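You operate a simulated robot arm through the tools that you are given. There is no shell and no other tool.

You run a simulated robot arm. Do the job below in one go: nothing can be reset, and whatever is moved stays where it is left.

TASK
Brush the grit off the upturned sole, then screw each stud tight into the socket of its colour.
Fine: the green brush does it and goes back. Set down upright: green brush. What is to be rubbed or washed off counts as gone when no trace of it is left.

It is judged by the outcome, as a careful person would: the job done as asked, and still so three seconds after it is handed in. It fails if anything else is knocked over, pushed out of place, dropped, spilled or broken.

THE ROBOT
A 7-joint arm with a two-finger parallel gripper, fixed in place. Base frame: the origin is on the floor under the middle of its stand, x ahead of it, y to its left, z up. Lengths are in mm, angles in rad, forces in N, time in s.
It reaches about 964 mm from its shoulder. Its first joint turns from -2.897 to 2.897 rad. Payload 1.57 kg.
The tool frame sits at the grasp point between the pads (the TCP): z along the fingers, y along the line on which they close. The tips reach 30 mm beyond it. The gripper opens to 110 mm. The fingers are 24 mm wide and 12 mm thick; the gripper's body (48 by 112 mm) begins 78 mm behind the TCP.
Orientation is told as [roll, pitch, yaw] about the base's x, y, z axes, in that order, counted from this pose: with the fingers straight down and closing along the base's y, the tool's x points along the base's -x, its y along +y and its z along -z.

THE INTERFACE
- The arm moves only by the tool drive_tool. Its argument "targets" is a list that holds one entry, the list of rows, each a list of 7 numbers: the shift along the base's x, y, z in units of 200 mm (1.0 is 200 mm), then the turn, a rotation vector about the base's x, y, z in units of 90 degrees (1.0 is 90 degrees), then the gripper command, from -1 (fully open) to 1 (shut), values between in proportion. In form: [[[x, y, z, wx, wy, wz, hand], ...]]. A call has 1 to 20 rows; each row is the pose to reach, as a shift and turn from the pose commanded when the call began. A call with a number of a shift or a turn outside -1 to 1 is refused whole. A row lasts 0.2 s, in which the tool goes at most 50 mm and 0.15 rad; a call with a longer step from one row to the next is refused whole, and so is a gripper value outside its range. A pose out of reach is approached as far as the arm can. The call stops where the force on the tool passes 90 N (or 10 N more than at its start, if that is more) or the arm is blocked; 0.2 s more then pass. The fingers move at their own pace (about 108 mm/s each) and stop on an object; they squeeze with about 26 N. The grip force told is the motor's: it shows also when the fingers shut on nothing. Time passes only in rows, and 0.2 s behind the last, so rows that repeat a pose let the fingers close. It gives the time, the measured TCP pose, the force on the tool (base axes), the opening and the grip force at its end, in the units of the frame above (readings bear some noise), with the torque about the TCP (base axes, N m) and any sound that the robot's microphone picked up.
- Cameras (640 x 400 px; columns grow to the right, rows downward): "scene" is fixed at [221.3, -651.2, 1446.3]; the picture's right is [0.67, -0.75, 0.00], its down [-0.60, -0.54, -0.59] and it looks along [0.44, 0.40, -0.80] (base axes); focal length 315 px, centre (320, 200). "wrist" rides on the gripper at [70, 16, -141] in the tool frame; the picture's right is [-0.23, 0.97, 0.00], its down [-0.86, -0.20, -0.48] and it looks along [-0.47, -0.11, 0.88] (tool axes); focal length 222 px, centre (320, 200). There is no depth. A picture from a camera that has moved, and an enlarged one, comes with that camera's place and axes in the base frame and with its lens.
- snapshot(camera): a new picture of that camera. No time passes.
- move_column(by): slides the trunk up (or, below 0, down) by that many mm; the arm rides with it, the base frame stays. It gives what a move gives, with no picture.
- enlarge(camera, box): a new picture of the part [left, top, right, bottom] of that camera's present view, enlarged. No time passes.
- close_job(): hands the job in; it is judged then, once.

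Places have to be worked out from the pictures, the camera data and where the tool is seen. Open the gripper and draw the arm clear of the work before you hand the job in, unless the task says otherwise.

The tools are called as name(argument=value, ...) on one line, values as JSON. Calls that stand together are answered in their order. drive_tool: Moves the arm, as the interface text tells. Its arguments: {"type":"object","properties":{"targets":{"type":"array"}},"required":["targets"]} The other tools are called the same way: move_column (by) moves the trunk up or down; snapshot (camera) takes a picture; enlarge (camera, box) takes an enlarged picture of a part of a camera's view; close_job () hands the job in.

At the start:

```text
t: 0.0
tcp_pos: [296.0, -404.1, 1210.3]
tool_rot: [0.0, -0.001, -0.001]
ft_force: [-0.2, 0.7, -0.7]
ft_torque: [0.0, -0.01, -0.02]
grip_width: 110.0
finger_force: 0.0
trunk travel left (down, up): [-400.0, 210.0]
```

scene: 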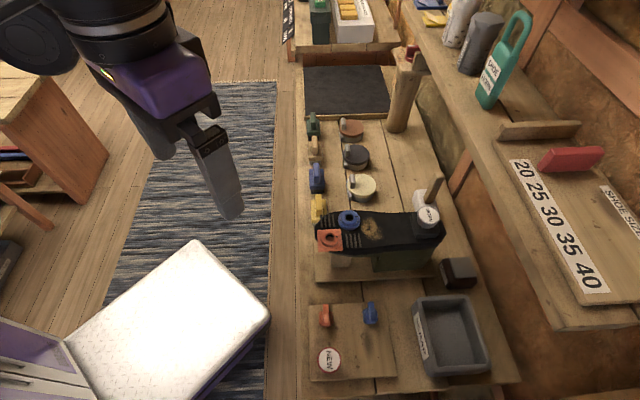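
wrist: 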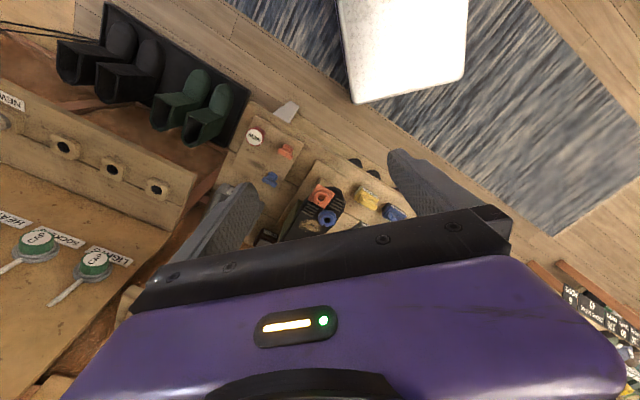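

I'll start by looking closer at the bench, where the sole, brushes and studs appear to be.

enlarge(camera="scene", box=[290, 180, 490, 305])

enlarge(camera="scene", box=[290, 100, 450, 200])

enlarge(camera="scene", box=[290, 275, 490, 400])

enlarge(camera="wrist", box=[200, 80, 440, 250])

```text
3.20 times, centred on (390, 242) of scene
camera zoom: at [221.3, -651.2, 1446.3], right [0.67, -0.75, 0.0], down [-0.6, -0.54, -0.59], along [0.44, 0.4, -0.8], focal length 1007 px, centre (96, 64)
```

zoom: 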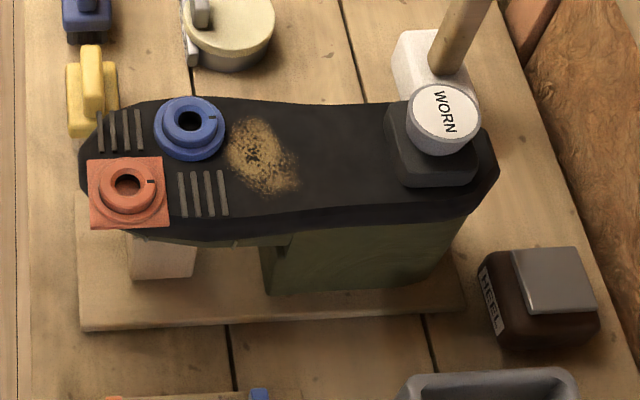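

```text
4.00 times, centred on (370, 150) of scene
camera zoom: at [221.3, -651.2, 1446.3], right [0.67, -0.75, 0.0], down [-0.6, -0.54, -0.59], along [0.44, 0.4, -0.8], focal length 1258 px, centre (120, 400)
```

zoom: 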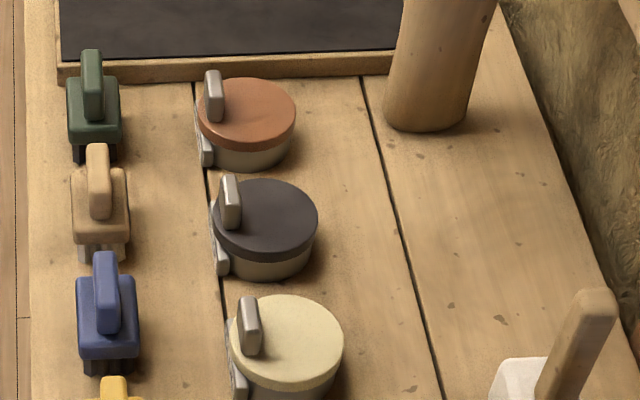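

```text
3.20 times, centred on (390, 338) of scene
camera zoom: at [221.3, -651.2, 1446.3], right [0.67, -0.75, 0.0], down [-0.6, -0.54, -0.59], along [0.44, 0.4, -0.8], focal length 1007 px, centre (96, -240)
```

zoom: 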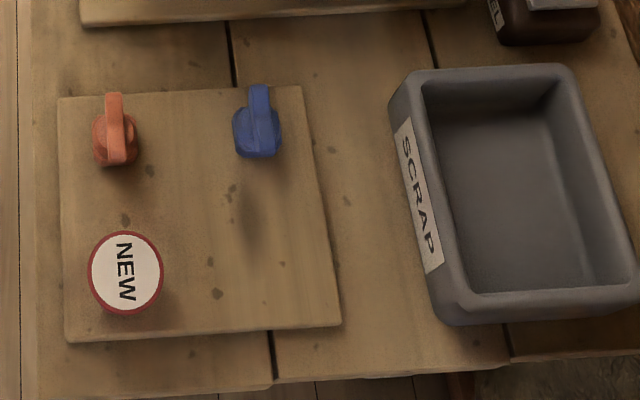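

```text
2.35 times, centred on (320, 165) of wrist
camera zoom: at [225.5, -387.2, 1351.5], right [0.23, 0.97, 0.0], down [0.86, -0.2, 0.48], along [0.47, -0.11, -0.88], focal length 523 px, centre (320, 282)
```

zoom: 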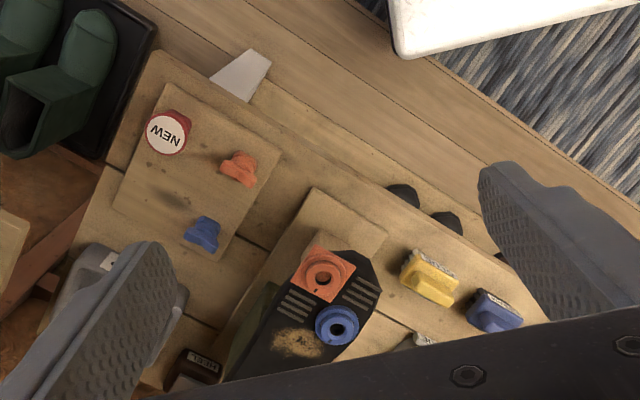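

From the two views I place the orange socket near (480, -444, 866), with the brushes farther along the bench at about (770, -130). I'll move the open gripper partway over the bench to see them better.

drive_tool(targets=[[[0.15, 0.15, 0, 0, 0, 0, -1], [0.3, 0.3, 0, 0, 0, 0, -1], [0.45, 0.45, 0, 0, 0, 0, -1], [0.6, 0.6, 0, 0, 0, 0, -1], [0.75, 0.75, 0, 0, 0, 0, -1], [0.9, 0.9, 0, 0, 0, 0, -1]]])

snapshot(camera="wrist")

snapshot(camera="scene")

```text
t: 1.2
tcp_pos: [432.1, -273.9, 1207.8]
tool_rot: [-0.005, -0.003, 0.046]
ft_force: [0.5, -0.7, -0.4]
ft_torque: [0.06, -0.01, 0.02]
grip_width: 110.0
finger_force: 0.0
trunk travel left (down, up): [-400.0, 210.0]
stopped in row 5: the force on the tool passed its limit at 288 N (the readings are from after the stop); the commanded pose is now the measured one
```

```text
taken
camera wrist: at [361.0, -258.8, 1347.4], right [0.18, 0.98, -0.01], down [0.86, -0.16, 0.48], along [0.47, -0.09, -0.88], focal length 222 px, centre (320, 200)
```

wrist: 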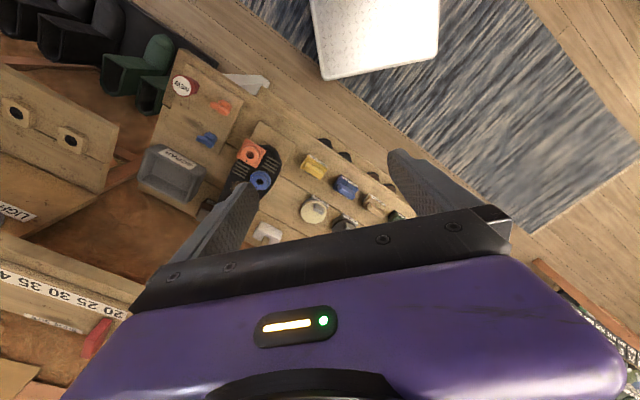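

```text
taken
```

scene: 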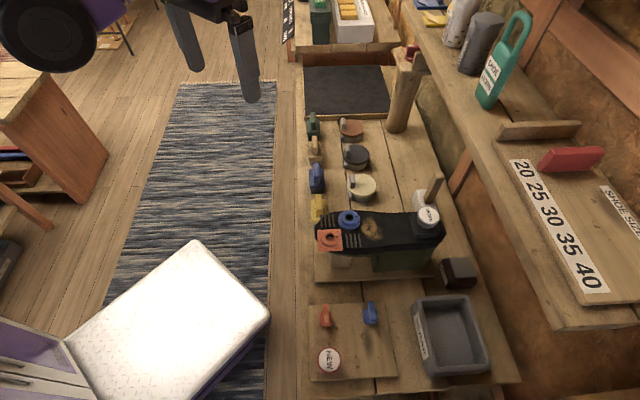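

The move was stopped by contact at (432, -274, 1208), although nothing visible is near the gripper. The obstacle may be above the camera views, so I'll back off the way I came and tilt the hand to look forward before going on.

drive_tool(targets=[[[-0.15, -0.15, 0, 0, 0, 0, -1], [-0.3, -0.3, 0, 0, 0, 0, -1], [-0.45, -0.45, 0, 0, 0, 0, -1], [-0.55, -0.55, 0, 0, -0.09, 0, -1], [-0.55, -0.55, 0, 0, -0.18, 0, -1], [-0.55, -0.55, 0, 0, -0.27, 0, -1], [-0.55, -0.55, 0, 0, -0.36, 0, -1], [-0.55, -0.55, 0, 0, -0.45, 0, -1], [-0.55, -0.55, 0, 0, -0.54, 0, -1], [-0.55, -0.55, 0, 0, -0.63, 0, -1], [-0.55, -0.55, 0, 0, -0.72, 0, -1]]])

snapshot(camera="wrist")

snapshot(camera="scene")

```text
t: 3.4
tcp_pos: [403.1, -378.2, 1115.3]
tool_rot: [-0.004, -0.97, 0.225]
ft_force: [0.9, -0.4, 0.3]
ft_torque: [0.01, -0.06, 0.01]
grip_width: 110.0
finger_force: 0.1
out of reach, approached as far as the arm can: row 8, 9, 10, 11
trunk travel left (down, up): [-400.0, 210.0]
stopped in row 11: the arm was blocked; the commanded pose is now the measured one
```

```text
taken
camera wrist: at [247.2, -395.9, 1137.8], right [-0.09, 0.98, 0.18], down [0.13, -0.17, 0.98], along [0.99, 0.11, -0.11], focal length 222 px, centre (320, 200)
```

wrist: 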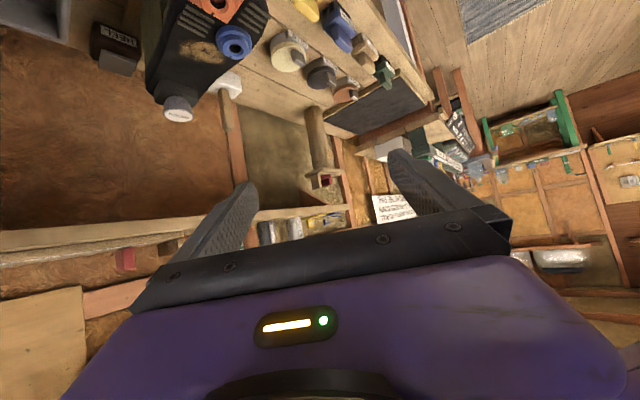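

```text
taken
```

scene: 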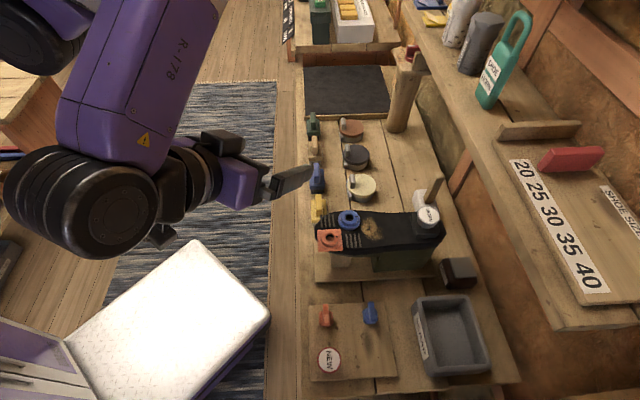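

No hanging obstacle shows in these views. The arm came up against its own limits while tilting, so I'll turn the fingers straight down again and stay at a lower height.

drive_tool(targets=[[[-0.05, 0, 0.0, -0.0099, 0.0879, -0.0188, -1], [-0.1, 0, 0.0, -0.0199, 0.1757, -0.0377, -1], [-0.15, 0, 0.0, -0.0298, 0.2636, -0.0565, -1], [-0.2, 0, 0.0, -0.0397, 0.3514, -0.0753, -1], [-0.25, 0, 0.0, -0.0496, 0.4393, -0.0941, -1], [-0.3, 0, 0.0, -0.0596, 0.5271, -0.113, -1], [-0.3, 0, 0.0, -0.0695, 0.615, -0.1318, -1]]])

snapshot(camera="wrist")

snapshot(camera="scene")

```text
t: 5.0
tcp_pos: [341.9, -378.7, 1116.8]
tool_rot: [-0.007, 0.003, 0.001]
ft_force: [-0.4, -0.5, 1.1]
ft_torque: [-0.01, 0.01, -0.04]
grip_width: 110.0
finger_force: 0.0
trunk travel left (down, up): [-400.0, 210.0]
```

```text
taken
camera wrist: at [273.1, -360.8, 1256.8], right [0.23, 0.97, -0.01], down [0.86, -0.2, 0.48], along [0.46, -0.11, -0.88], focal length 222 px, centre (320, 200)
```

wrist: 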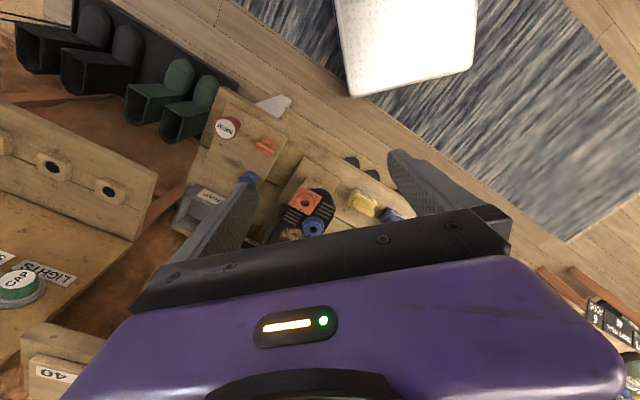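

```text
taken
```

scene: 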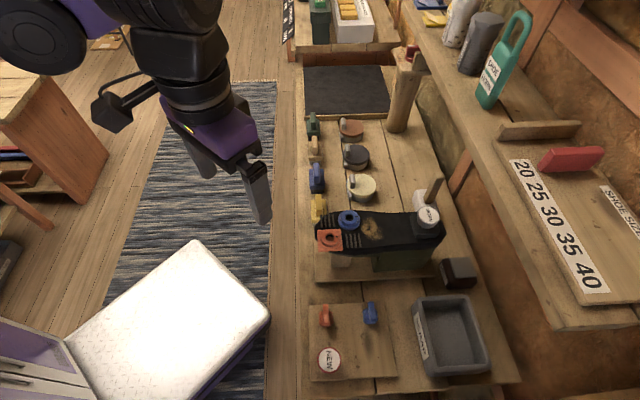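

The outrigger-mounted wrist camera shows up in this view, and it probably explains the earlier bump. I'll yaw the hand to face the bench squarely and move closer over the sole to inspect the studs, sockets and grit.

drive_tool(targets=[[[0.05, -0.03, -0.03, 0, 0, -0.09, -1], [0.1, -0.06, -0.06, 0, 0, -0.18, -1], [0.15, -0.1, -0.1, 0, 0, -0.27, -1], [0.2, -0.13, -0.14, 0, 0, -0.36, -1], [0.25, -0.16, -0.18, 0, 0, -0.45, -1], [0.3, -0.19, -0.22, 0, 0, -0.528, -1], [0.3, -0.19, -0.22, 0, 0, -0.528, -1]]])

snapshot(camera="wrist")

snapshot(camera="scene")

```text
t: 6.6
tcp_pos: [403.4, -417.9, 1071.1]
tool_rot: [-0.007, 0.001, -0.829]
ft_force: [0.0, -0.6, 0.2]
ft_torque: [0.01, -0.01, -0.01]
grip_width: 109.9
finger_force: 0.1
trunk travel left (down, up): [-400.0, 210.0]
```

```text
taken
camera wrist: at [369.0, -353.6, 1212.7], right [0.87, 0.49, 0.0], down [0.43, -0.76, 0.48], along [0.23, -0.42, -0.88], focal length 222 px, centre (320, 200)
```

wrist: 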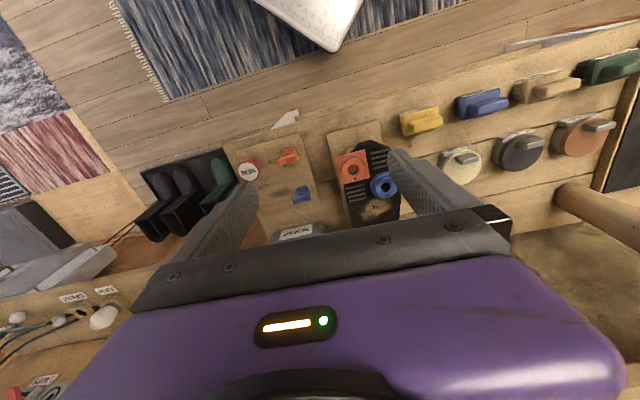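

```text
taken
```

scene: 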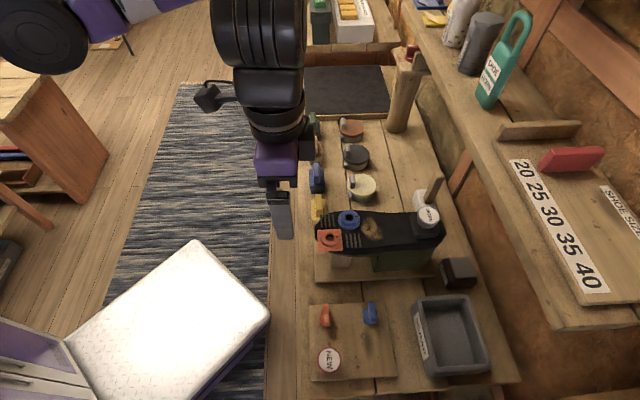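

This is a good view of the whole bench, so I'll enlarge the sole and studs and then the brushes.

enlarge(camera="wrist", box=[230, 110, 420, 230])

enlarge(camera="wrist", box=[390, 40, 640, 196])

enlarge(camera="wrist", box=[325, 120, 405, 230])

enlarge(camera="scene", box=[300, 290, 400, 352])

enlarge(camera="scene", box=[310, 200, 400, 256])

```text
3.33 times, centred on (325, 170) of wrist
camera zoom: at [369.0, -353.6, 1212.7], right [0.87, 0.49, 0.0], down [0.43, -0.76, 0.48], along [0.23, -0.42, -0.88], focal length 740 px, centre (303, 300)
```

zoom: 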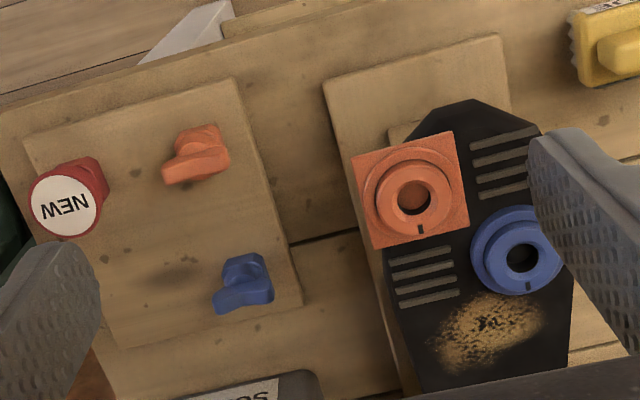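

```text
2.56 times, centred on (515, 118) of wrist
camera zoom: at [369.0, -353.6, 1212.7], right [0.87, 0.49, 0.0], down [0.43, -0.76, 0.48], along [0.23, -0.42, -0.88], focal length 569 px, centre (-179, 410)
```

zoom: 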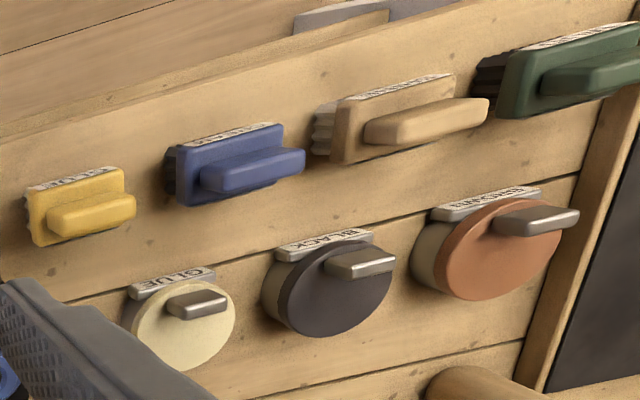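

```text
3.64 times, centred on (365, 175) of wrist
camera zoom: at [369.0, -353.6, 1212.7], right [0.87, 0.49, 0.0], down [0.43, -0.76, 0.48], along [0.23, -0.42, -0.88], focal length 808 px, centre (156, 291)
```

zoom: 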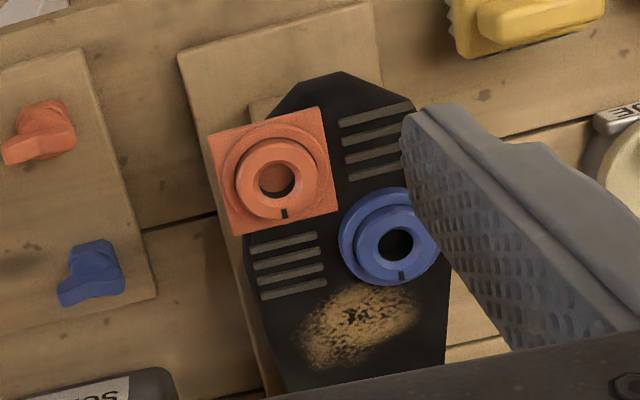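

```text
6.40 times, centred on (350, 321) of scene
camera zoom: at [221.3, -651.2, 1446.3], right [0.67, -0.75, 0.0], down [-0.6, -0.54, -0.59], along [0.44, 0.4, -0.8], focal length 2013 px, centre (128, -574)
```

zoom: 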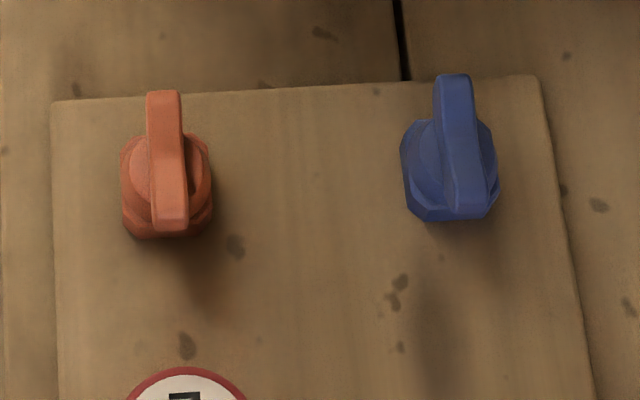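

```text
7.11 times, centred on (355, 228) of scene
camera zoom: at [221.3, -651.2, 1446.3], right [0.67, -0.75, 0.0], down [-0.6, -0.54, -0.59], along [0.44, 0.4, -0.8], focal length 2237 px, centre (71, 1)
```

zoom: 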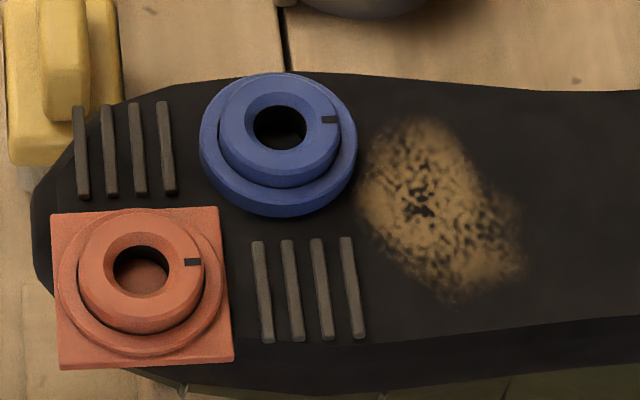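

The orange socket works out at about (484, -444, 856) and the blue at (553, -443, 856). The grit is at about (572, -494, 840), and the bench runs at roughly 45°. Next I'll move along the front of the bench to see the brushes properly.

drive_tool(targets=[[[0.1, 0.18, -0.02, 0, 0, 0, -1], [0.2, 0.36, -0.04, 0, 0, 0, -1], [0.3, 0.54, -0.06, 0, 0, 0, -1], [0.4, 0.72, -0.08, 0, 0, 0, -1], [0.5, 0.9, -0.1, 0, 0, 0, -1], [0.5, 0.9, -0.1, 0, 0, 0, -1]]])

snapshot(camera="wrist")

snapshot(camera="scene")

```text
t: 8.0
tcp_pos: [503.6, -236.3, 1052.5]
tool_rot: [-0.005, 0.001, -0.828]
ft_force: [0.9, -0.8, 0.2]
ft_torque: [-0.02, 0.0, 0.01]
grip_width: 110.0
finger_force: 0.1
trunk travel left (down, up): [-400.0, 210.0]
```

```text
taken
camera wrist: at [467.6, -171.4, 1193.3], right [0.87, 0.49, -0.01], down [0.43, -0.76, 0.48], along [0.23, -0.42, -0.88], focal length 222 px, centre (320, 200)
```

wrist: 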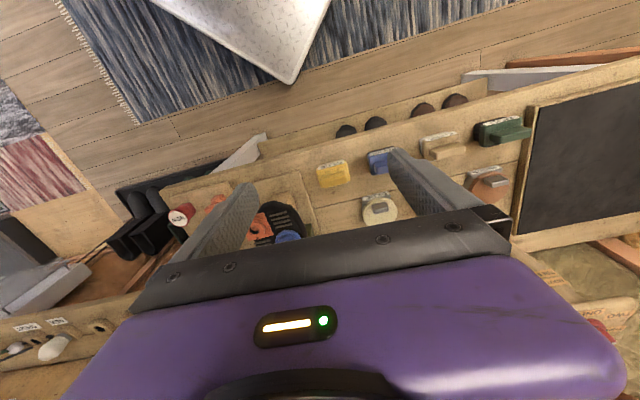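

```text
taken
```

scene: 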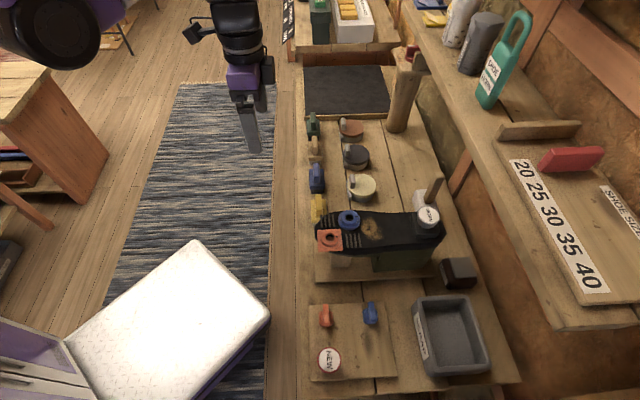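

The bench front is clear here. I'll lower the trunk so the arm sits better for the low, distant green brush, then look again.

move_column(by=-130)

snapshot(camera="wrist")

snapshot(camera="scene")

```text
t: 9.6
tcp_pos: [502.7, -235.9, 922.2]
tool_rot: [-0.005, 0.003, -0.828]
ft_force: [-1.1, -0.2, 0.1]
ft_torque: [0.0, -0.03, 0.01]
grip_width: 109.9
finger_force: 0.1
trunk travel left (down, up): [-270.0, 340.0]
```

```text
taken
camera wrist: at [467.5, -171.9, 1063.4], right [0.87, 0.49, -0.01], down [0.43, -0.76, 0.48], along [0.23, -0.42, -0.88], focal length 222 px, centre (320, 200)
```

wrist: 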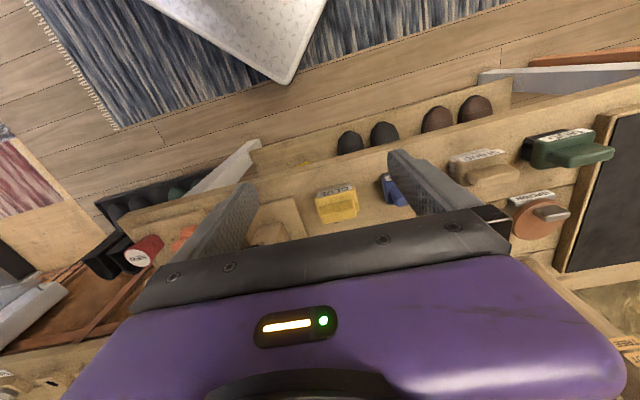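

```text
taken
```

scene: 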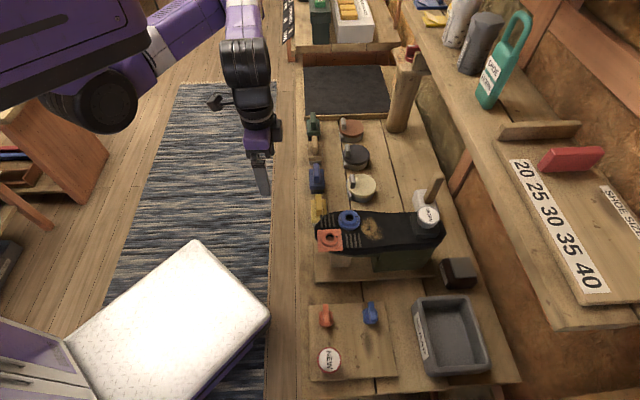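

Next I'll slide along the front of the bench to bring the green brush into the centre of the view.

drive_tool(targets=[[[0.15, 0.15, 0, 0, 0, 0, -1], [0.3, 0.3, 0, 0, 0, 0, -1], [0.45, 0.45, 0, 0, 0, 0, -1], [0.6, 0.6, 0, 0, 0, 0, -1], [0.75, 0.75, 0, 0, 0, 0, -1], [0.9, 0.9, 0, 0, 0, 0, -1], [0.9, 0.9, 0, 0, 0, 0, -1]]])

snapshot(camera="wrist")

enlarge(camera="wrist", box=[260, 60, 500, 210])

enlarge(camera="scene", box=[295, 105, 359, 145])

```text
t: 11.4
tcp_pos: [677.3, -86.9, 921.4]
tool_rot: [-0.007, 0.001, -0.92]
ft_force: [-0.5, 0.3, -0.3]
ft_torque: [0.0, -0.01, 0.01]
grip_width: 110.0
finger_force: 0.1
trunk travel left (down, up): [-270.0, 340.0]
stopped in row 7: the arm was blocked; the commanded pose is now the measured one
```

```text
taken
camera wrist: at [648.6, -20.2, 1062.8], right [0.91, 0.41, -0.01], down [0.36, -0.8, 0.48], along [0.19, -0.44, -0.88], focal length 222 px, centre (320, 200)
```

wrist: 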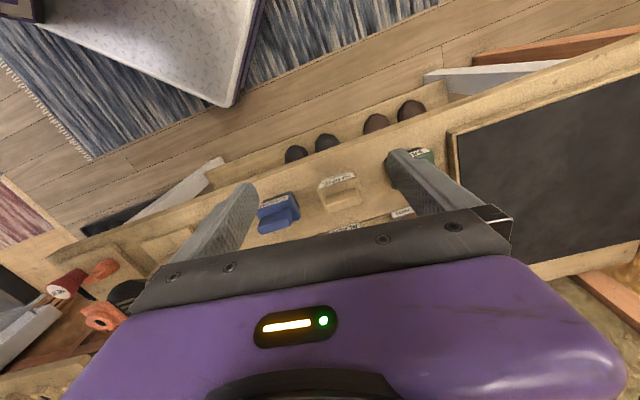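

```text
2.67 times, centred on (380, 135) of wrist
camera zoom: at [648.6, -20.2, 1062.8], right [0.91, 0.41, -0.01], down [0.36, -0.8, 0.48], along [0.19, -0.44, -0.88], focal length 592 px, centre (160, 373)
```

zoom: 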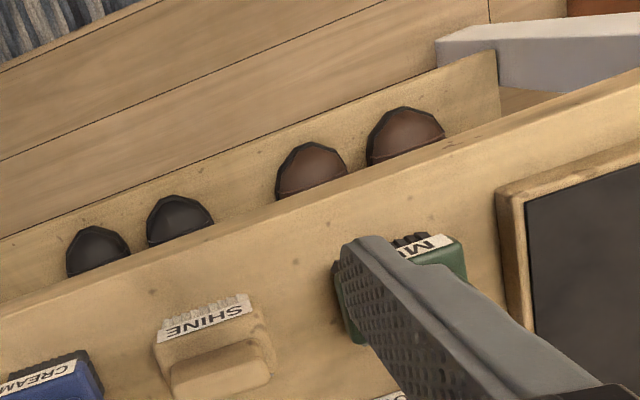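

```text
10.00 times, centred on (327, 125) of scene
camera zoom: at [221.3, -651.2, 1446.3], right [0.67, -0.75, 0.0], down [-0.6, -0.54, -0.59], along [0.44, 0.4, -0.8], focal length 3146 px, centre (250, 950)
```

zoom: 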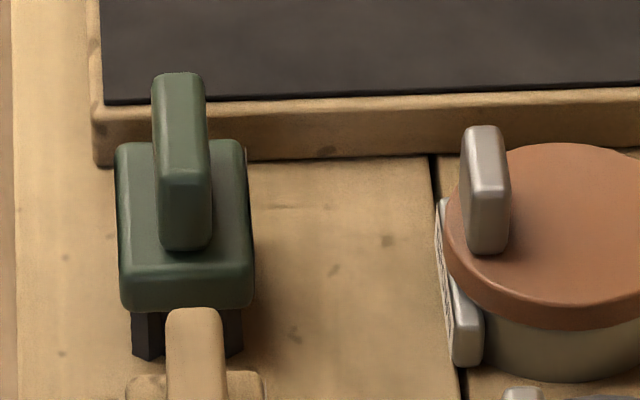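

The move ended short at (677, -87) because the arm was blocked. I'll look at the whole arm in the scene view to find out why.

snapshot(camera="scene")

enlarge(camera="scene", box=[0, 0, 320, 200])

```text
taken
```

scene: 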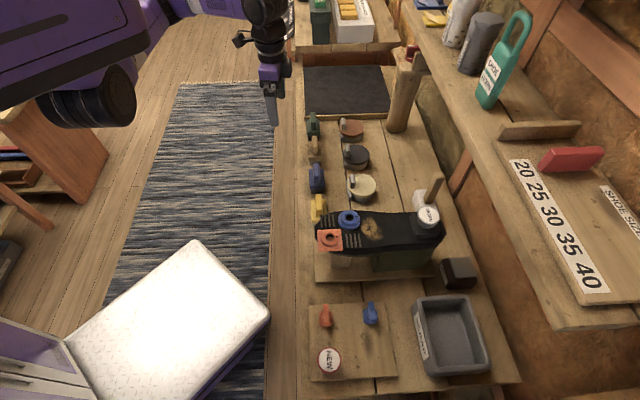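

```text
2.00 times, centred on (160, 100) of scene
camera zoom: at [221.3, -651.2, 1446.3], right [0.67, -0.75, 0.0], down [-0.6, -0.54, -0.59], along [0.44, 0.4, -0.8], focal length 629 px, centre (640, 400)
```

zoom: 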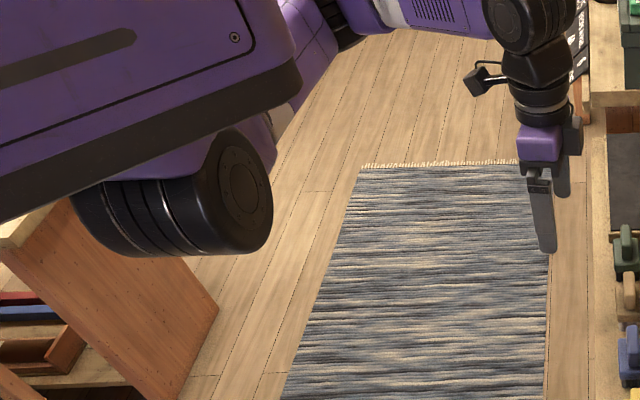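

The green brush, labelled "MUD", has its handle top at about (833, -74, 764), with the fin running along the bench. To pinch that fin I need yaw ≈ +0.785, so I'll back off slightly and turn the hand in free space to test that it can be reached.

drive_tool(targets=[[[-0.1, -0.1, 0.05, 0, 0, 0.09, -1], [-0.2, -0.2, 0.1, 0, 0, 0.18, -1], [-0.2, -0.2, 0.1, 0, 0, 0.27, -1], [-0.2, -0.2, 0.1, 0, 0, 0.36, -1], [-0.2, -0.2, 0.1, 0, 0, 0.45, -1], [-0.2, -0.2, 0.1, 0, 0, 0.54, -1], [-0.2, -0.2, 0.1, 0, 0, 0.63, -1], [-0.2, -0.2, 0.1, 0, 0, 0.72, -1], [-0.2, -0.2, 0.1, 0, 0, 0.81, -1], [-0.2, -0.2, 0.1, 0, 0, 0.9, -1], [-0.2, -0.2, 0.1, 0, 0, 0.99, -1]]])

snapshot(camera="wrist")

snapshot(camera="scene")

```text
t: 13.8
tcp_pos: [637.2, -126.8, 940.9]
tool_rot: [-0.006, 0.003, 0.641]
ft_force: [0.1, -0.4, 0.5]
ft_torque: [0.02, 0.02, -0.04]
grip_width: 109.8
finger_force: 0.1
trunk travel left (down, up): [-270.0, 340.0]
```

```text
taken
camera wrist: at [571.2, -153.0, 1083.2], right [-0.4, 0.92, -0.01], down [0.8, 0.35, 0.48], along [0.44, 0.19, -0.88], focal length 222 px, centre (320, 200)
```

wrist: 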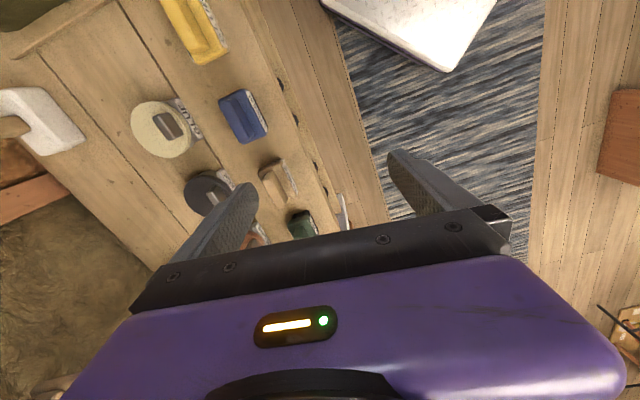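

```text
taken
```

scene: 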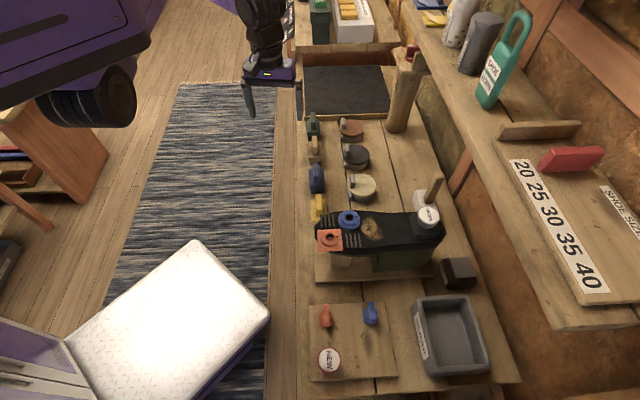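

Yaw 0.64 was reached without trouble and the brushes are in view. I'll finish the turn to 0.785 and move towards the green brush while staying high.

drive_tool(targets=[[[0.17, 0.05, 0, 0, 0, 0.046, -1], [0.34, 0.1, 0, 0, 0, 0.092, -1], [0.51, 0.13, 0, 0, 0, 0.092, -1], [0.51, 0.13, 0, 0, 0, 0.092, -1]]])

snapshot(camera="wrist")

enlarge(camera="wrist", box=[240, 120, 400, 220])

```text
t: 14.8
tcp_pos: [739.6, -101.9, 941.8]
tool_rot: [-0.007, 0.001, 0.781]
ft_force: [0.1, -0.6, 0.2]
ft_torque: [0.0, 0.0, 0.02]
grip_width: 110.0
finger_force: 0.2
trunk travel left (down, up): [-270.0, 340.0]
```

```text
taken
camera wrist: at [677.5, -136.9, 1083.5], right [-0.53, 0.85, -0.01], down [0.75, 0.46, 0.48], along [0.41, 0.25, -0.88], focal length 222 px, centre (320, 200)
```

wrist: 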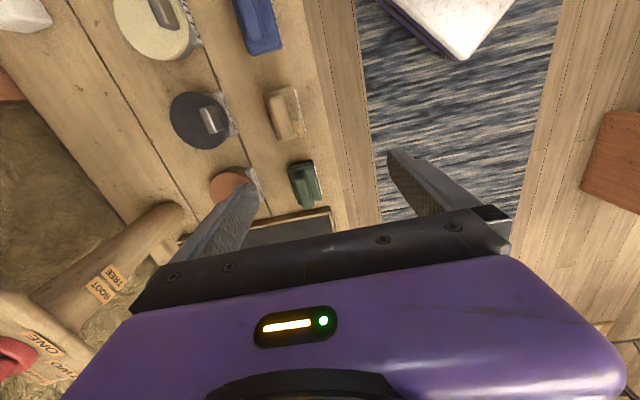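

```text
4.00 times, centred on (320, 170) of wrist
camera zoom: at [677.5, -136.9, 1083.5], right [-0.53, 0.85, -0.01], down [0.75, 0.46, 0.48], along [0.41, 0.25, -0.88], focal length 888 px, centre (320, 320)
```

zoom: 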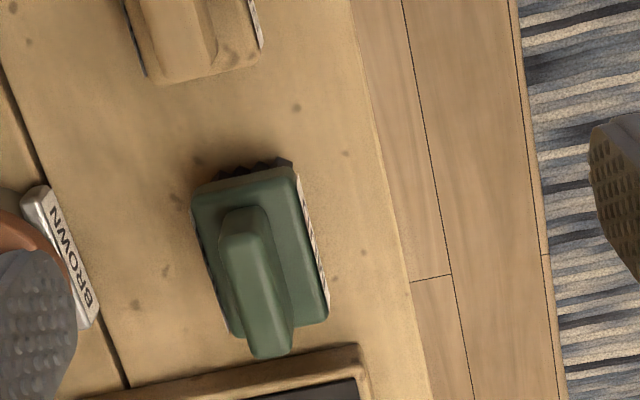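

The handle top centre comes out at about (830, -74, 767), with the block top near 726. I'll move above the handle with the gripper partly open and check alignment before lowering.

drive_tool(targets=[[[0.15, 0.05, -0.1, 0, 0, 0, -0.6], [0.3, 0.09, -0.25, 0, 0, 0, -0.4], [0.453, 0.135, -0.4, 0, 0, 0, -0.27], [0.453, 0.135, -0.4, 0, 0, 0, -0.27]]])

snapshot(camera="wrist")

snapshot(camera="scene")

enlarge(camera="scene", box=[279, 60, 375, 120])

```text
t: 15.8
tcp_pos: [829.6, -73.3, 861.8]
tool_rot: [-0.007, 0.003, 0.782]
ft_force: [0.9, -0.2, 0.2]
ft_torque: [-0.04, 0.0, 0.03]
grip_width: 69.9
finger_force: 0.1
trunk travel left (down, up): [-270.0, 340.0]
```

```text
taken
camera wrist: at [768.9, -109.4, 1003.4], right [-0.52, 0.85, -0.01], down [0.75, 0.46, 0.48], along [0.41, 0.25, -0.88], focal length 222 px, centre (320, 200)
```

wrist: 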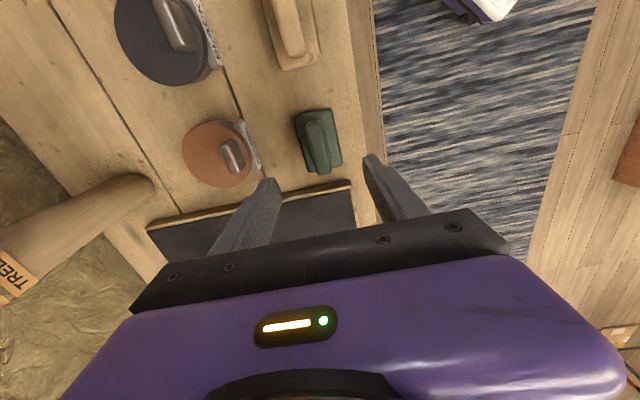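

```text
taken
```

scene: 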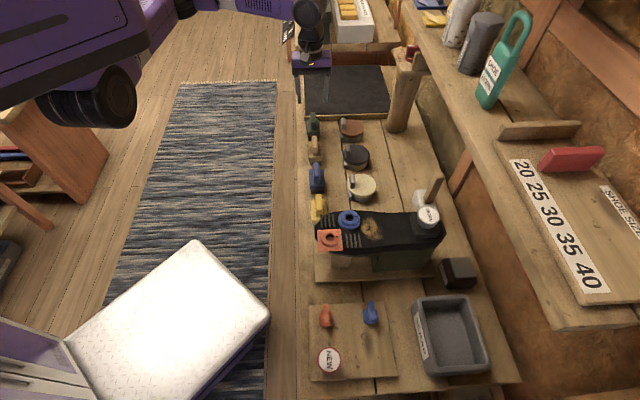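

```text
6.67 times, centred on (327, 90) of scene
camera zoom: at [221.3, -651.2, 1446.3], right [0.67, -0.75, 0.0], down [-0.6, -0.54, -0.59], along [0.44, 0.4, -0.8], focal length 2097 px, centre (273, 933)
```

zoom: 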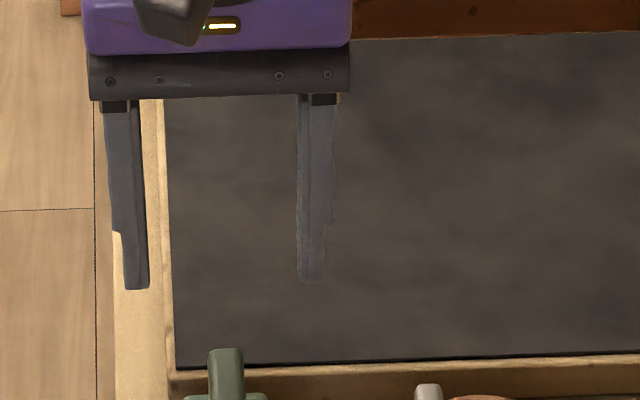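

In the scene view the fingertips are laterally aligned with the handle. I'll zoom the wrist camera to check alignment along the bench.

enlarge(camera="wrist", box=[260, 90, 400, 178])

```text
4.55 times, centred on (330, 134) of wrist
camera zoom: at [768.9, -109.4, 1003.4], right [-0.52, 0.85, -0.01], down [0.75, 0.46, 0.48], along [0.41, 0.25, -0.88], focal length 1010 px, centre (274, 500)
```

zoom: 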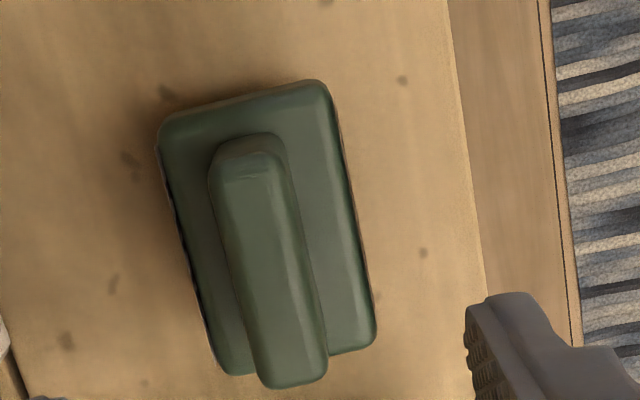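

The predicted and seen positions match within about 2 mm, and the handle sits at 45.5°. I'll lower straight down to z ≈ 764 with the fingers either side of the fin, then close.

drive_tool(targets=[[[0, -0.004, -0.12, 0, 0, 0, -0.27], [0, -0.004, -0.24, 0, 0, 0, -0.27], [0, -0.004, -0.36, 0, 0, 0, -0.27], [0, -0.004, -0.43, 0, 0, 0, -0.27], [0, -0.004, -0.485, 0, 0, 0, -0.27], [0, -0.004, -0.485, 0, 0, 0, -0.27]]])

enlarge(camera="scene", box=[279, 90, 375, 150])

snapshot(camera="wrist")

```text
t: 17.2
tcp_pos: [830.3, -75.0, 764.3]
tool_rot: [-0.005, 0.002, 0.781]
ft_force: [0.1, 0.5, 0.5]
ft_torque: [0.01, 0.01, -0.02]
grip_width: 69.8
finger_force: 0.2
trunk travel left (down, up): [-270.0, 340.0]
```

```text
6.67 times, centred on (327, 120) of scene
camera zoom: at [221.3, -651.2, 1446.3], right [0.67, -0.75, 0.0], down [-0.6, -0.54, -0.59], along [0.44, 0.4, -0.8], focal length 2097 px, centre (273, 733)
```

zoom: 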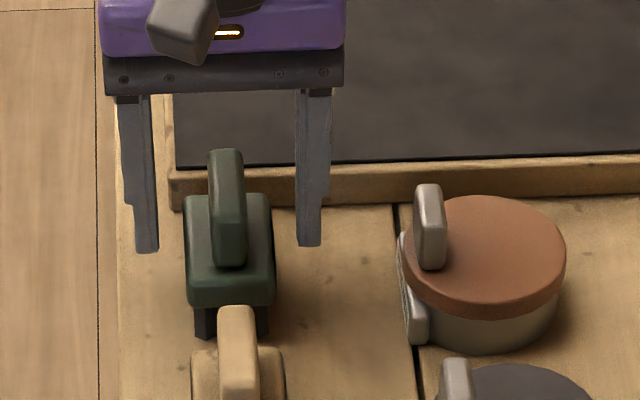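

```text
taken
camera wrist: at [768.6, -110.0, 905.1], right [-0.53, 0.85, -0.01], down [0.75, 0.46, 0.48], along [0.41, 0.25, -0.88], focal length 222 px, centre (320, 200)
```

wrist: 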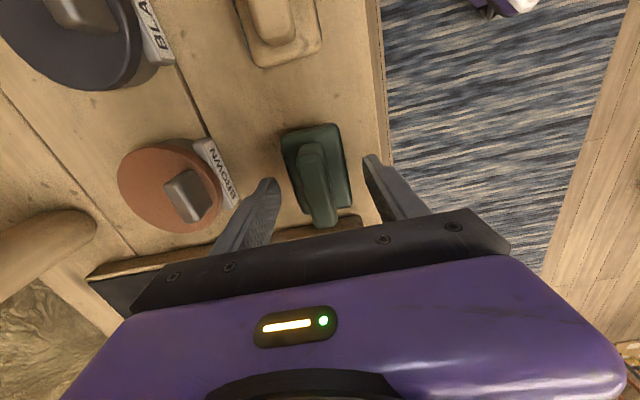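

The fingers straddle the fin symmetrically with no contact, so I'll close on the handle.

drive_tool(targets=[[[0, 0, 0, 0, 0, 0, 0.3], [0, 0, 0, 0, 0, 0, 1], [0, 0, 0, 0, 0, 0, 1], [0, 0, 0, 0, 0, 0, 1], [0, 0, 0, 0, 0, 0, 1]]])

enlarge(camera="scene", box=[279, 90, 375, 150])

```text
t: 18.4
tcp_pos: [830.6, -75.5, 765.4]
tool_rot: [-0.005, 0.003, 0.78]
ft_force: [0.0, 0.2, -0.1]
ft_torque: [0.03, 0.0, 0.0]
grip_width: 44.3
finger_force: 26.3
trunk travel left (down, up): [-270.0, 340.0]
```

```text
6.67 times, centred on (327, 120) of scene
camera zoom: at [221.3, -651.2, 1446.3], right [0.67, -0.75, 0.0], down [-0.6, -0.54, -0.59], along [0.44, 0.4, -0.8], focal length 2097 px, centre (273, 733)
```

zoom: 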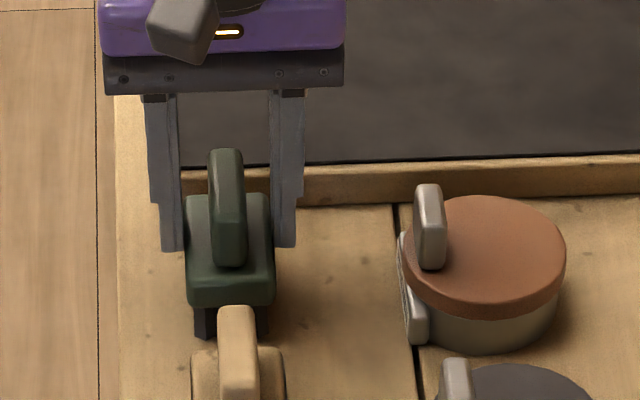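

A grip width of 44.3 mm means the tips closed on the brush's block, not the fin, so the brush sits higher than I estimated. I'll open, rise about 14 mm and close on the fin itself.

drive_tool(targets=[[[0, 0, 0, 0, 0, 0, 0.0], [0, 0, 0, 0, 0, 0, -0.1], [0, 0, 0.035, 0, 0, 0, -0.1], [0, 0, 0.07, 0, 0, 0, -0.1], [0, 0, 0.07, 0, 0, 0, 0.3], [0, 0, 0.07, 0, 0, 0, 1], [0, 0, 0.07, 0, 0, 0, 1], [0, 0, 0.07, 0, 0, 0, 1], [0, 0, 0.07, 0, 0, 0, 1]]])

enlarge(camera="scene", box=[279, 90, 375, 150])

snapshot(camera="wrist")

```text
t: 20.4
tcp_pos: [830.8, -73.5, 777.9]
tool_rot: [-0.007, 0.002, 0.782]
ft_force: [0.1, -1.2, 1.7]
ft_torque: [-0.04, 0.11, 0.05]
grip_width: 17.3
finger_force: 26.2
trunk travel left (down, up): [-270.0, 340.0]
```

```text
6.67 times, centred on (327, 120) of scene
camera zoom: at [221.3, -651.2, 1446.3], right [0.67, -0.75, 0.0], down [-0.6, -0.54, -0.59], along [0.44, 0.4, -0.8], focal length 2097 px, centre (273, 733)
```

zoom: 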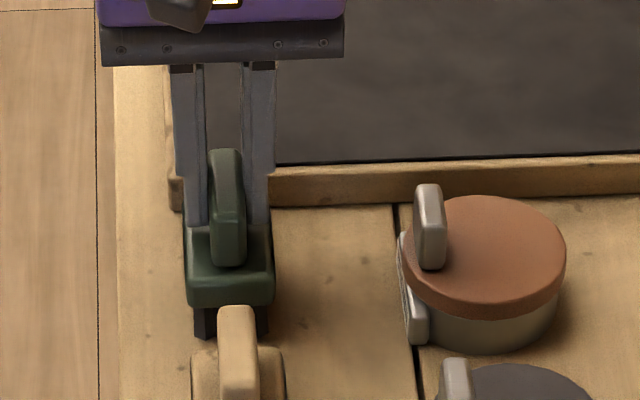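

```text
taken
camera wrist: at [768.5, -109.4, 920.8], right [-0.53, 0.85, -0.01], down [0.75, 0.46, 0.48], along [0.41, 0.25, -0.88], focal length 222 px, centre (320, 200)
```

wrist: 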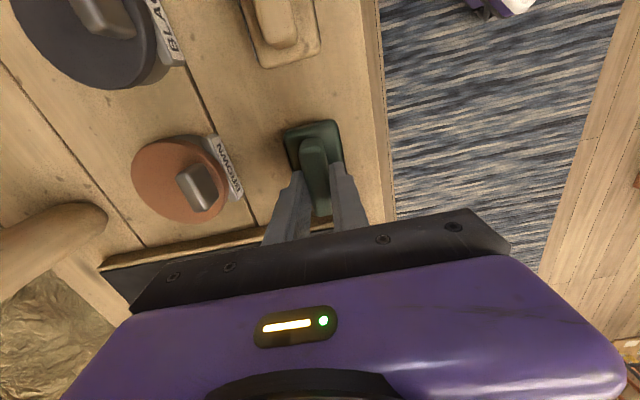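

Grip width is now 17.3 mm with 26 N, so the fin is held. The resting pose is TCP ≈ (830, -74.7, 778.4), which I'll use to put it back. I'll lift it gently straight up.

drive_tool(targets=[[[0, 0, 0.03, 0, 0, 0, 1], [0, 0, 0.1, 0, 0, 0, 1], [0, 0, 0.22, 0, 0, 0, 1], [0, 0, 0.38, 0, 0, 0, 1], [0, 0, 0.56, 0, 0, 0, 1], [0, 0, 0.74, 0, 0, 0, 1], [0, 0, 0.86, 0, 0, 0, 1], [0, 0, 0.9, 0, 0, 0, 1], [0, 0, 0.9, 0, 0, 0, 1]]])

snapshot(camera="wrist")

snapshot(camera="scene")

```text
t: 22.4
tcp_pos: [830.9, -74.1, 958.7]
tool_rot: [-0.004, 0.002, 0.782]
ft_force: [0.0, 0.3, 0.7]
ft_torque: [0.01, 0.0, 0.0]
grip_width: 0.0
finger_force: 21.3
trunk travel left (down, up): [-270.0, 340.0]
```

```text
taken
camera wrist: at [768.1, -109.6, 1099.8], right [-0.53, 0.85, -0.01], down [0.75, 0.46, 0.48], along [0.41, 0.25, -0.88], focal length 222 px, centre (320, 200)
```

wrist: 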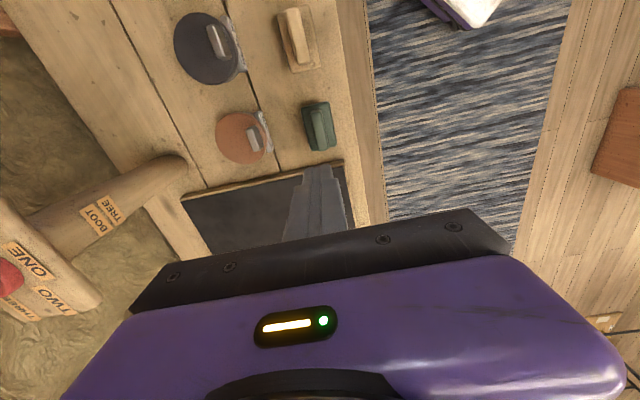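

```text
taken
```

scene: 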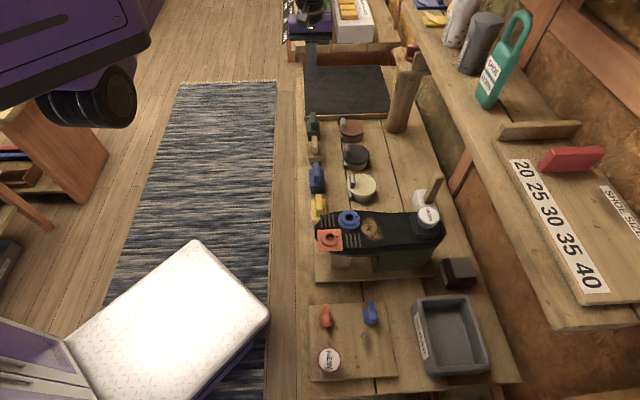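

The brush slipped out because the pinch was too shallow. It's still standing, so I'll zoom in to see exactly where it is before regrasping deeper.

enlarge(camera="scene", box=[295, 105, 359, 145])

enlarge(camera="wrist", box=[260, 70, 380, 145])

```text
10.00 times, centred on (327, 125) of scene
camera zoom: at [221.3, -651.2, 1446.3], right [0.67, -0.75, 0.0], down [-0.6, -0.54, -0.59], along [0.44, 0.4, -0.8], focal length 3146 px, centre (250, 950)
```

zoom: 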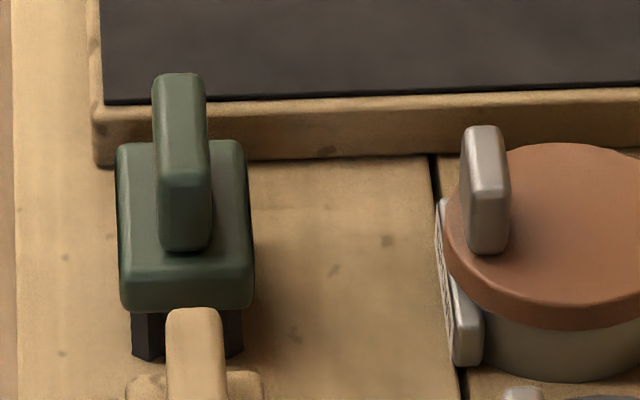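

```text
5.33 times, centred on (320, 108) of wrist
camera zoom: at [768.1, -109.6, 1099.8], right [-0.53, 0.85, -0.01], down [0.75, 0.46, 0.48], along [0.41, 0.25, -0.88], focal length 1185 px, centre (320, 693)
```

zoom: 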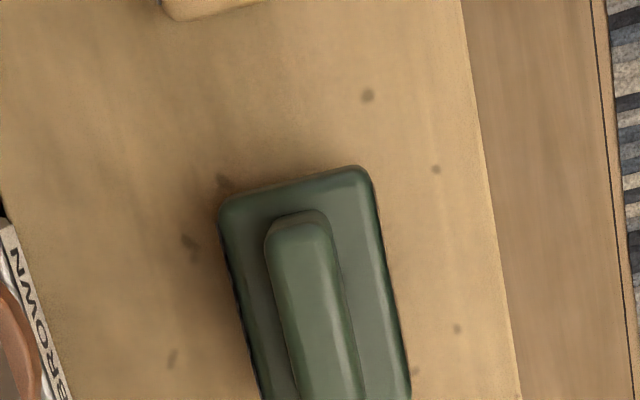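

The brush hasn't moved. The block top lies between z 735 and 748, so I'll go back down to TCP z ≈ 771, about as deep on the fin as possible, and stop to check the contact force.

drive_tool(targets=[[[0, 0, -0.15, 0, 0, 0, -0.1], [0, 0, -0.35, 0, 0, 0, -0.1], [0, 0, -0.55, 0, 0, 0, -0.1], [0, 0, -0.75, 0, 0, 0, -0.1], [0, 0, -0.87, 0, 0, 0, -0.1], [0, 0, -0.92, 0, 0, 0, -0.1], [0, 0, -0.937, 0, 0, 0, -0.1], [0, 0, -0.937, 0, 0, 0, -0.1]]])

enlarge(camera="scene", box=[287, 100, 367, 150])

```text
t: 24.2
tcp_pos: [830.3, -73.5, 770.5]
tool_rot: [-0.005, 0.002, 0.782]
ft_force: [0.1, -1.1, 0.4]
ft_torque: [0.02, 0.01, 0.0]
grip_width: 60.4
finger_force: 0.0
trunk travel left (down, up): [-270.0, 340.0]
```

```text
8.00 times, centred on (327, 125) of scene
camera zoom: at [221.3, -651.2, 1446.3], right [0.67, -0.75, 0.0], down [-0.6, -0.54, -0.59], along [0.44, 0.4, -0.8], focal length 2517 px, centre (264, 800)
```

zoom: 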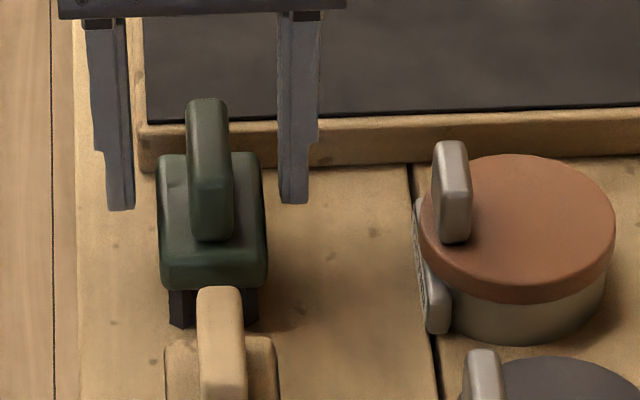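

The tips sit level with the block top without touching it, centred on the fin. I'll close and lift only about 8 mm, slowly, to test the hold.

drive_tool(targets=[[[0, 0, 0, 0, 0, 0, 0.5], [0, 0, 0, 0, 0, 0, 1], [0, 0, 0, 0, 0, 0, 1], [0, 0, 0, 0, 0, 0, 1], [0, 0, 0, 0, 0, 0, 1], [0, 0, 0.01, 0, 0, 0, 1], [0, 0, 0.02, 0, 0, 0, 1], [0, 0, 0.03, 0, 0, 0, 1], [0, 0, 0.04, 0, 0, 0, 1], [0, 0, 0.04, 0, 0, 0, 1]]])

enlarge(camera="scene", box=[287, 100, 367, 150])

snapshot(camera="wrist")

```text
t: 26.4
tcp_pos: [829.6, -73.6, 779.3]
tool_rot: [-0.006, 0.004, 0.784]
ft_force: [-0.7, -0.1, -0.7]
ft_torque: [0.03, 0.02, 0.04]
grip_width: 44.6
finger_force: 26.4
trunk travel left (down, up): [-270.0, 340.0]
```

```text
8.00 times, centred on (327, 125) of scene
camera zoom: at [221.3, -651.2, 1446.3], right [0.67, -0.75, 0.0], down [-0.6, -0.54, -0.59], along [0.44, 0.4, -0.8], focal length 2517 px, centre (264, 800)
```

zoom: 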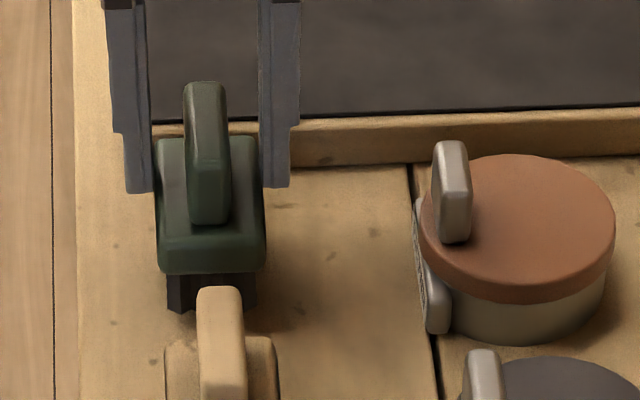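

```text
taken
camera wrist: at [768.2, -109.3, 920.9], right [-0.53, 0.85, -0.01], down [0.75, 0.46, 0.48], along [0.41, 0.25, -0.88], focal length 222 px, centre (320, 200)
```

wrist: 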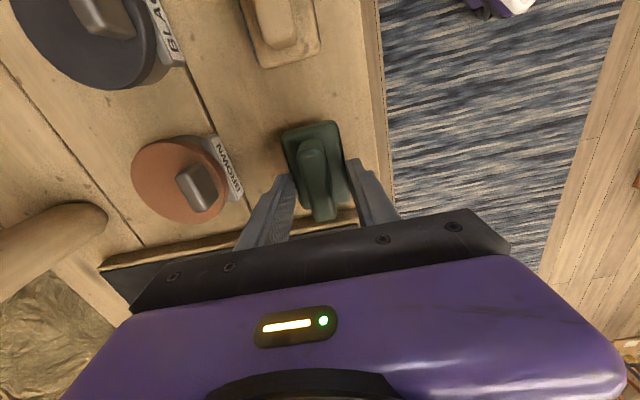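

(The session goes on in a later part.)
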